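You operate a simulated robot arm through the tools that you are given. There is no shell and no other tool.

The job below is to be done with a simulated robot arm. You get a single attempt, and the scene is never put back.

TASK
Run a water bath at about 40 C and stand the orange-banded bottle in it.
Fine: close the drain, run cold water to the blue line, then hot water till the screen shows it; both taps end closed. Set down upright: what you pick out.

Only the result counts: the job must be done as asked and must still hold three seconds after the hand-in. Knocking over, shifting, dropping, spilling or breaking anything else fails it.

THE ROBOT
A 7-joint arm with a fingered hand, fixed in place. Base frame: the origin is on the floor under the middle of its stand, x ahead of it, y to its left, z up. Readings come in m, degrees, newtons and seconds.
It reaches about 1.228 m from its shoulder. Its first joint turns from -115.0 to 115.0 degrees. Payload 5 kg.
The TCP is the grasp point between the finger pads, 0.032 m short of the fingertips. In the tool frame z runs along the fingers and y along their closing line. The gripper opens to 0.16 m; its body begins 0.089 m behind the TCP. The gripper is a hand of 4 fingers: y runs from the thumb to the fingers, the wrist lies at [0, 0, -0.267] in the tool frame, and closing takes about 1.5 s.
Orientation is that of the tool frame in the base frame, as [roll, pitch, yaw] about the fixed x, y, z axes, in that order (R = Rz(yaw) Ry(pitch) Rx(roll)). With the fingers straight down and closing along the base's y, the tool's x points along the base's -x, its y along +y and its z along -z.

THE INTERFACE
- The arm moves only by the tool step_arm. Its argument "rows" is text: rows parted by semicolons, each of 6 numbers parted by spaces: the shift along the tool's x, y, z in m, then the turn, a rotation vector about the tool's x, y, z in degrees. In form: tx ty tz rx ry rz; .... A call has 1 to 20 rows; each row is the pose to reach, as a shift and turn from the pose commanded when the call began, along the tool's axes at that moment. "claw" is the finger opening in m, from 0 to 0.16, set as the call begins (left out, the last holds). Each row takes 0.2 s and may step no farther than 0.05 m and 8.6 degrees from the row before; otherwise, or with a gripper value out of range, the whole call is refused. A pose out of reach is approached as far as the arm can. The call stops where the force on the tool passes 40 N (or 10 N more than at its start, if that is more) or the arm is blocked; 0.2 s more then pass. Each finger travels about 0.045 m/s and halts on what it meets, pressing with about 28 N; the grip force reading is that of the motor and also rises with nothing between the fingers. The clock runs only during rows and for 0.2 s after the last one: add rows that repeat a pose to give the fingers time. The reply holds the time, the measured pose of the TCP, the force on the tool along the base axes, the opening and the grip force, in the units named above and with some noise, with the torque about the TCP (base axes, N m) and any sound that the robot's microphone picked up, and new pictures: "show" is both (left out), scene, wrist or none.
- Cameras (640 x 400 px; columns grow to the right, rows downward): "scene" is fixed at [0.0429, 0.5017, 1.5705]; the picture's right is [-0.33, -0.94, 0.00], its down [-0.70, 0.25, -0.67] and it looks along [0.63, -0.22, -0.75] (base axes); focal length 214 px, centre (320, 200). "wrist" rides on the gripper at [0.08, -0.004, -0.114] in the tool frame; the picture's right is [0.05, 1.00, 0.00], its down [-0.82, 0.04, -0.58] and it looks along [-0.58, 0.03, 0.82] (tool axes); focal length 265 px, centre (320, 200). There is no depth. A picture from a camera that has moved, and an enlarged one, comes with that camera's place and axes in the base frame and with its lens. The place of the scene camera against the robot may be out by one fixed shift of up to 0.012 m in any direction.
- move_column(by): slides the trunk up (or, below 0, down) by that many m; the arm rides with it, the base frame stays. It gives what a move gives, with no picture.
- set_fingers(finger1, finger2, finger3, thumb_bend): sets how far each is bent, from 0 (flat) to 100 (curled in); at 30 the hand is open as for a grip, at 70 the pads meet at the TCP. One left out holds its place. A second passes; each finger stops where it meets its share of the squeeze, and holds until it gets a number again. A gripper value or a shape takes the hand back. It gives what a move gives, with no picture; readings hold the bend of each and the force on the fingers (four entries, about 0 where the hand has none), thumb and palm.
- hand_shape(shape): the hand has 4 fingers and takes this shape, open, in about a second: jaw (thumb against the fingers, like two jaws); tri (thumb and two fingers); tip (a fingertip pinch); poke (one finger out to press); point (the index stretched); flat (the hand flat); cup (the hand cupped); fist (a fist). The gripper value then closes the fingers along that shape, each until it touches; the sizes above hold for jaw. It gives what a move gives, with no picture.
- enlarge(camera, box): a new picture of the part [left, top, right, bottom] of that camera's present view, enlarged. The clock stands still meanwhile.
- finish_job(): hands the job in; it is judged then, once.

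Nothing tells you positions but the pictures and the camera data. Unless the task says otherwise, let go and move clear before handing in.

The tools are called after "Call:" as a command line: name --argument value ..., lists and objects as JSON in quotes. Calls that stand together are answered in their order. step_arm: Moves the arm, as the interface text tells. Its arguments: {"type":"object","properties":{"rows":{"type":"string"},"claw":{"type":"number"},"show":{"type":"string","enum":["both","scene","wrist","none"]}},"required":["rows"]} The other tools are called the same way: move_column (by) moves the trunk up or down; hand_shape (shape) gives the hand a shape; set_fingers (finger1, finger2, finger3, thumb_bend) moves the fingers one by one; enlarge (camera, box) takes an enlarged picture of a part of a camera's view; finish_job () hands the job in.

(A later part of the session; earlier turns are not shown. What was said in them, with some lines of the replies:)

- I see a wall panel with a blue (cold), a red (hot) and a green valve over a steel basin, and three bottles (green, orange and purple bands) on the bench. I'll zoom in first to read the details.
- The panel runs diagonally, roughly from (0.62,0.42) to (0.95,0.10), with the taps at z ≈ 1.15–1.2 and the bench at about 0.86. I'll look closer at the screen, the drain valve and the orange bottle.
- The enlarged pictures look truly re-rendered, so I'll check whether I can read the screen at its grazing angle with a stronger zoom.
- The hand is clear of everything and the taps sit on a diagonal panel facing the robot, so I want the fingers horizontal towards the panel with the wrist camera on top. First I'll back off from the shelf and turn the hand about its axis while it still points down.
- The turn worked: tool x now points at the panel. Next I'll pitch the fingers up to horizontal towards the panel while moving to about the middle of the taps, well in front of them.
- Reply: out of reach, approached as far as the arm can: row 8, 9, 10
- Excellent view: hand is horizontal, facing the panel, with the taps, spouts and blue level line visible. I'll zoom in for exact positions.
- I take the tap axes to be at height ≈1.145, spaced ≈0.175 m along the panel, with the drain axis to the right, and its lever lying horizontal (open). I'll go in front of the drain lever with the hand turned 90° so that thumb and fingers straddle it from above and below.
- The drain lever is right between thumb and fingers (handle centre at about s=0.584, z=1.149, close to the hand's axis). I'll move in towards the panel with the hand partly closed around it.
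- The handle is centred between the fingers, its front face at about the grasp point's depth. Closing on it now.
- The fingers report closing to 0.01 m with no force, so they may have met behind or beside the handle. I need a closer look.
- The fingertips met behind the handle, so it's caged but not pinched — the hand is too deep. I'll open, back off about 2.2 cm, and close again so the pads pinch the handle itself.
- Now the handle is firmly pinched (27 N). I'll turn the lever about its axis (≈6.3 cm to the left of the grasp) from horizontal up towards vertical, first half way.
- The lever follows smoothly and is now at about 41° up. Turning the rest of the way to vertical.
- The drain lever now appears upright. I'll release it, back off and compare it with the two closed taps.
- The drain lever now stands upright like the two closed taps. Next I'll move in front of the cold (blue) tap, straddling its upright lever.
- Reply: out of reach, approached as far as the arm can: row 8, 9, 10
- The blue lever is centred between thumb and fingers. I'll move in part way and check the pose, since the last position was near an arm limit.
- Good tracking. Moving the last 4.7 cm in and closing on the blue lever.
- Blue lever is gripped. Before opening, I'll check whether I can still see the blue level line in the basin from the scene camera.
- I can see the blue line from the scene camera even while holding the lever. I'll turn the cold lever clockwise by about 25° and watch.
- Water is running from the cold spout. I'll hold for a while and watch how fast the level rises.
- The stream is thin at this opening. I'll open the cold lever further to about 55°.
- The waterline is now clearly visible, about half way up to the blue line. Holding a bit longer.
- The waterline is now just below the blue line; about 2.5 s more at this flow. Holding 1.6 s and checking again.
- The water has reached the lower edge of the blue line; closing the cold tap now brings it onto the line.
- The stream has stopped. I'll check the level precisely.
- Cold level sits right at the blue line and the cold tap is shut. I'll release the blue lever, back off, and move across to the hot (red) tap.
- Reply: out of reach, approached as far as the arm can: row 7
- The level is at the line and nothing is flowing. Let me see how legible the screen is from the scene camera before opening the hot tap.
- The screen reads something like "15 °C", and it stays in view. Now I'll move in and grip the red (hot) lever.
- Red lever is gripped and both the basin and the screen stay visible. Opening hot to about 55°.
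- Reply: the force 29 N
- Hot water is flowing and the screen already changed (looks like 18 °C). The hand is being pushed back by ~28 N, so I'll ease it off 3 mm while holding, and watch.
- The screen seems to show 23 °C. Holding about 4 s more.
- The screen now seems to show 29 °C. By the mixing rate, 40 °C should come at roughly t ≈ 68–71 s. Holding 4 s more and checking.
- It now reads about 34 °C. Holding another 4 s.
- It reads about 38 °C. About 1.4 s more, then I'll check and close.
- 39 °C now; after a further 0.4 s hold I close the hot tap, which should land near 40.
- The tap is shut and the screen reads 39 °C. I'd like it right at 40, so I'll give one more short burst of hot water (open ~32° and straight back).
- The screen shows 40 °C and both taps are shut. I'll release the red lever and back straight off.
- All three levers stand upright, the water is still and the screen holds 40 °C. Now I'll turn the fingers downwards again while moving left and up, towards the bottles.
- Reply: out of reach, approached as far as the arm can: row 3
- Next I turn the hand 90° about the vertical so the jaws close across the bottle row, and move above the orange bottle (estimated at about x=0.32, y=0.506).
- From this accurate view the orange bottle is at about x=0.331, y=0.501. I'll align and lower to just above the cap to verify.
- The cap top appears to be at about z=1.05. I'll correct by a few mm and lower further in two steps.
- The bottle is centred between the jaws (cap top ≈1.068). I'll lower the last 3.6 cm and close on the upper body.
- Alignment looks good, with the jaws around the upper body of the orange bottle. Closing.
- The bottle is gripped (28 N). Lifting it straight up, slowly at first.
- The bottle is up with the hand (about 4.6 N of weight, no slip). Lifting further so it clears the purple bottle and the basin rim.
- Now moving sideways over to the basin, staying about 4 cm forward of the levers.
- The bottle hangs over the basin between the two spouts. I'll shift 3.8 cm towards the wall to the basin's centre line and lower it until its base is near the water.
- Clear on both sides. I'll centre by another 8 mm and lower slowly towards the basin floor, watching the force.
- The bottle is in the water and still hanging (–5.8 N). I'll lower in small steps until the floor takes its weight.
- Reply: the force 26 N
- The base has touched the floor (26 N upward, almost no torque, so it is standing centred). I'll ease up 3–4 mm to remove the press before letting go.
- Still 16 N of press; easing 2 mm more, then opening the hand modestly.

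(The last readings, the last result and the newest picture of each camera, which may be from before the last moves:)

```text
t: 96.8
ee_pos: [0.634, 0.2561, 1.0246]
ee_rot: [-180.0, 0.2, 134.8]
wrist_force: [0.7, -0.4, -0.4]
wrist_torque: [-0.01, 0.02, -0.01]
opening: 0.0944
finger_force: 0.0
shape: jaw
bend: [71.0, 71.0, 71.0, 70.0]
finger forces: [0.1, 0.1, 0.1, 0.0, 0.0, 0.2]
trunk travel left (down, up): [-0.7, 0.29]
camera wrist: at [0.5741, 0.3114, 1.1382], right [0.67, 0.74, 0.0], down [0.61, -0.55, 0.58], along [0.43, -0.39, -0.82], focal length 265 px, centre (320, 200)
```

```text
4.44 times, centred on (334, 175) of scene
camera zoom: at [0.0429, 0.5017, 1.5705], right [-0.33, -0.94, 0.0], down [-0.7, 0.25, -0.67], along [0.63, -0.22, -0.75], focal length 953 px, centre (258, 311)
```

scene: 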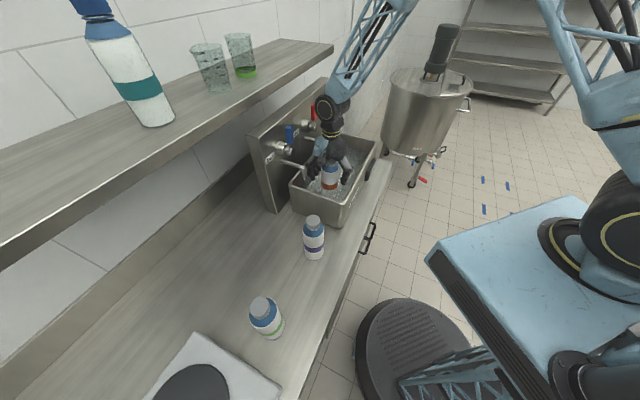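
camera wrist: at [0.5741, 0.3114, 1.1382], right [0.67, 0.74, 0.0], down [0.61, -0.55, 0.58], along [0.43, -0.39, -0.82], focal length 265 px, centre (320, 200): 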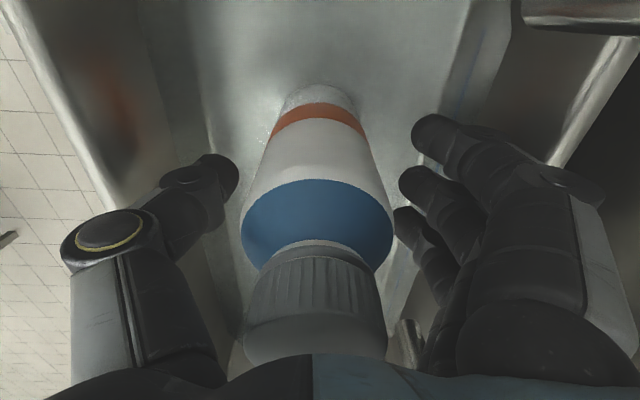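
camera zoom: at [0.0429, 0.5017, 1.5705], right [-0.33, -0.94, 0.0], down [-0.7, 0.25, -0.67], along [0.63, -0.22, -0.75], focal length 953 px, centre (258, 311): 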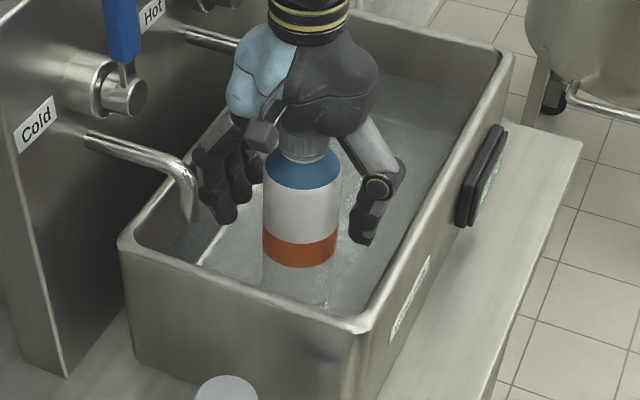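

The bottle stands by itself in the bath and the hand is free of it. Raising straight up.

Call:
step_arm --rows "0 0 -0.01 0 0 0; 0 0 -0.03 0 0 0; 0 0 -0.06 0 0 0; 0 0 -0.1 0 0 0; 0 0 -0.14 0 0 0; 0 0 -0.18 0 0 0; 0 0 -0.22 0 0 0; 0 0 -0.26 0 0 0; 0 -0.03 -0.29 0 0 0; 0 -0.07 -0.3 0 0 0; 0 -0.11 -0.3 0 0 0; 0 -0.11 -0.3 0 0 0" --claw 0.095 --show "both"

Call:
enlarge --camera "scene" --box '[260, 80, 388, 220]'

Call:
enlarge --camera "scene" --box '[356, 160, 388, 180]'

```text
t: 99.4
ee_pos: [0.5543, 0.1785, 1.3237]
ee_rot: [180.0, -0.1, 134.9]
wrist_force: [-0.2, 0.2, -0.8]
wrist_torque: [-0.05, 0.0, 0.04]
opening: 0.0947
finger_force: 0.0
shape: jaw
bend: [71.0, 71.0, 71.0, 70.0]
finger forces: [0.0, 0.0, 0.0, 0.0, 0.0, 0.0]
trunk travel left (down, up): [-0.7, 0.29]
camera wrist: at [0.4951, 0.2333, 1.4373], right [0.67, 0.74, 0.0], down [0.61, -0.55, 0.58], along [0.43, -0.39, -0.82], focal length 265 px, centre (320, 200)
```

scene: 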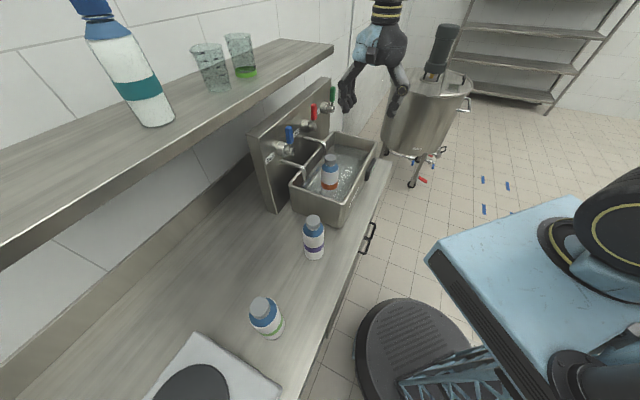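
wrist: 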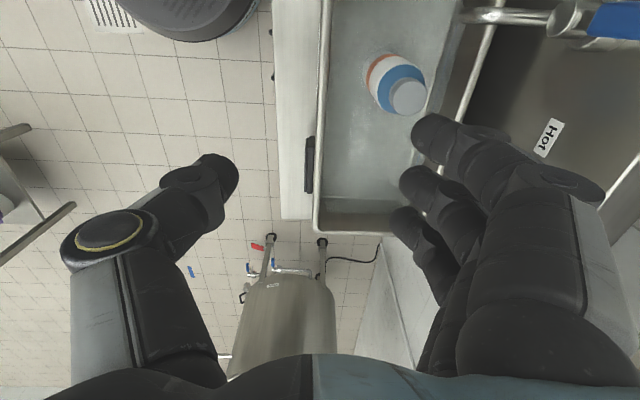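

```text
2.86 times, centred on (324, 150) of scene
camera zoom: at [0.0429, 0.5017, 1.5705], right [-0.33, -0.94, 0.0], down [-0.7, 0.25, -0.67], along [0.63, -0.22, -0.75], focal length 613 px, centre (309, 343)
```

zoom: 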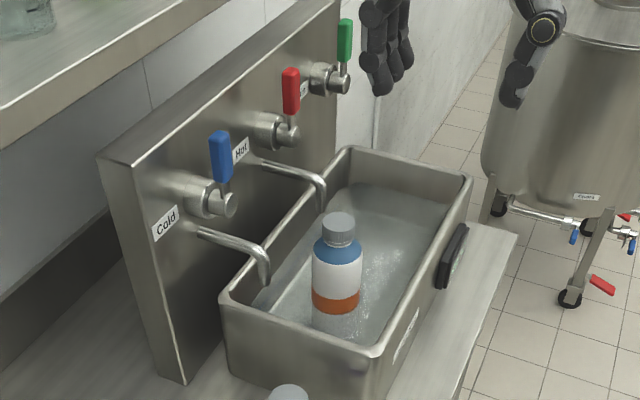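

```text
16.00 times, centred on (372, 170) of scene
camera zoom: at [0.0429, 0.5017, 1.5705], right [-0.33, -0.94, 0.0], down [-0.7, 0.25, -0.67], along [0.63, -0.22, -0.75], focal length 3432 px, centre (-512, 680)
```

zoom: 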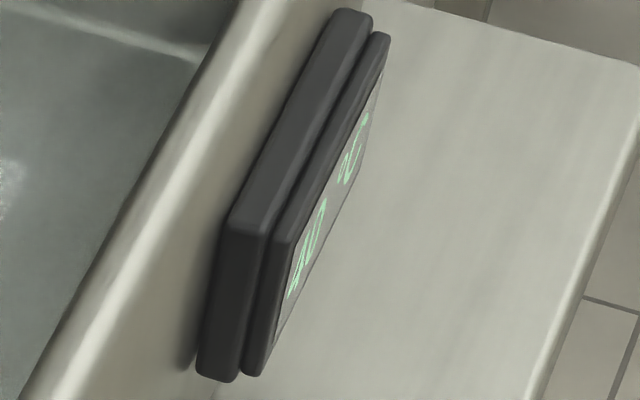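

The bottle stands upright in the bath, the screen reads 40 °C and all levers are upright. A final check for drips and stability.

Call:
step_arm --rows "0 -0.01 0 0 0 0; 0 -0.02 0 0 0 0; 0 -0.02 0 0 0 0; 0 -0.02 0 0 0 0; 0 -0.02 0 0 0 0; 0 -0.02 0 0 0 0; 0 -0.02 0 0 0 0; 0 -0.02 0 0 0 0; 0 -0.02 0 0 0 0; 0 -0.02 0 0 0 0" --show "scene"

Call:
enlarge --camera "scene" --box '[270, 120, 382, 190]'

Call:
enlarge --camera "scene" --box '[356, 160, 388, 180]'

Call:
enlarge --camera "scene" --box '[270, 80, 350, 130]'

```text
t: 101.6
ee_pos: [0.5419, 0.164, 1.3242]
ee_rot: [180.0, 0.0, 135.0]
wrist_force: [-0.1, -0.1, -0.4]
wrist_torque: [-0.03, 0.01, 0.0]
opening: 0.0948
finger_force: 0.0
shape: jaw
bend: [71.0, 71.0, 71.0, 70.0]
finger forces: [0.0, 0.1, 0.0, 0.0, 0.1, 0.1]
trunk travel left (down, up): [-0.7, 0.29]
```

scene: 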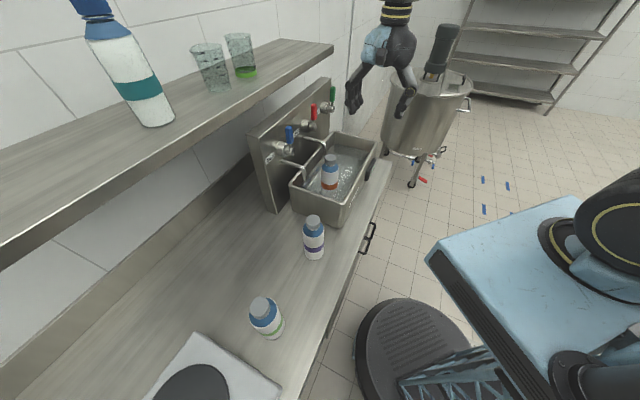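

```text
5.71 times, centred on (326, 155) of scene
camera zoom: at [0.0429, 0.5017, 1.5705], right [-0.33, -0.94, 0.0], down [-0.7, 0.25, -0.67], along [0.63, -0.22, -0.75], focal length 1226 px, centre (286, 457)
```

zoom: 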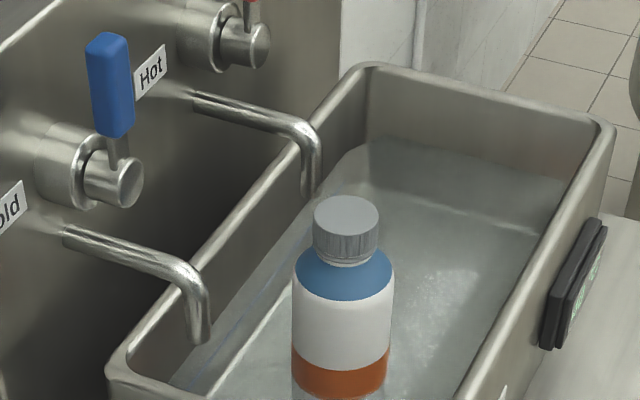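

```text
16.00 times, centred on (372, 170) of scene
camera zoom: at [0.0429, 0.5017, 1.5705], right [-0.33, -0.94, 0.0], down [-0.7, 0.25, -0.67], along [0.63, -0.22, -0.75], focal length 3432 px, centre (-512, 680)
```

zoom: 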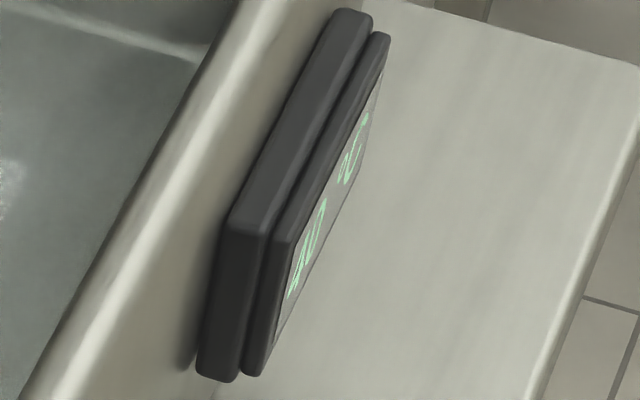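

```text
8.00 times, centred on (310, 105) of scene
camera zoom: at [0.0429, 0.5017, 1.5705], right [-0.33, -0.94, 0.0], down [-0.7, 0.25, -0.67], along [0.63, -0.22, -0.75], focal length 1716 px, centre (400, 960)
```

zoom: 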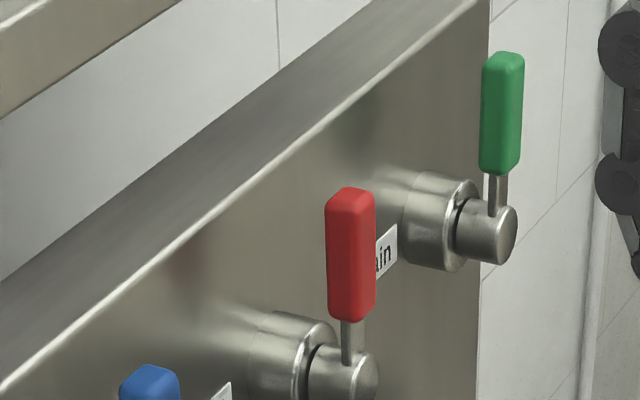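

The drain and both taps are closed with no drips, and the screen holds 40 °C. The orange-banded bottle stands upright in the bath, the other bottles are untouched, and the hand is clear, so I'm handing in.

Call:
finish_job

```text
The job is handed in.
```

The water bath is run and the orange-banded bottle is standing upright in it. I handed the job in, and no verdict came back.

- **Drain:** I turned the lever from horizontal to upright. The water level held afterwards.
- **Cold water:** I ran it to the lower edge of the blue line, then closed the tap.
- **Hot water:** I ran it until the screen read 40 °C. The first close left it at 39, so I gave one short extra burst and closed the tap again. The screen still read 40 °C just before hand-in. I could only read it at a steep angle, so the digits are my best reading.
- **Bottle:** I lowered it until the basin floor took its weight, then let go. It was still upright after I backed the hand clear.
- **Everything else:** The purple- and green-banded bottles and the items on the shelf looked undisturbed in the last pictures, and neither spout was dripping.
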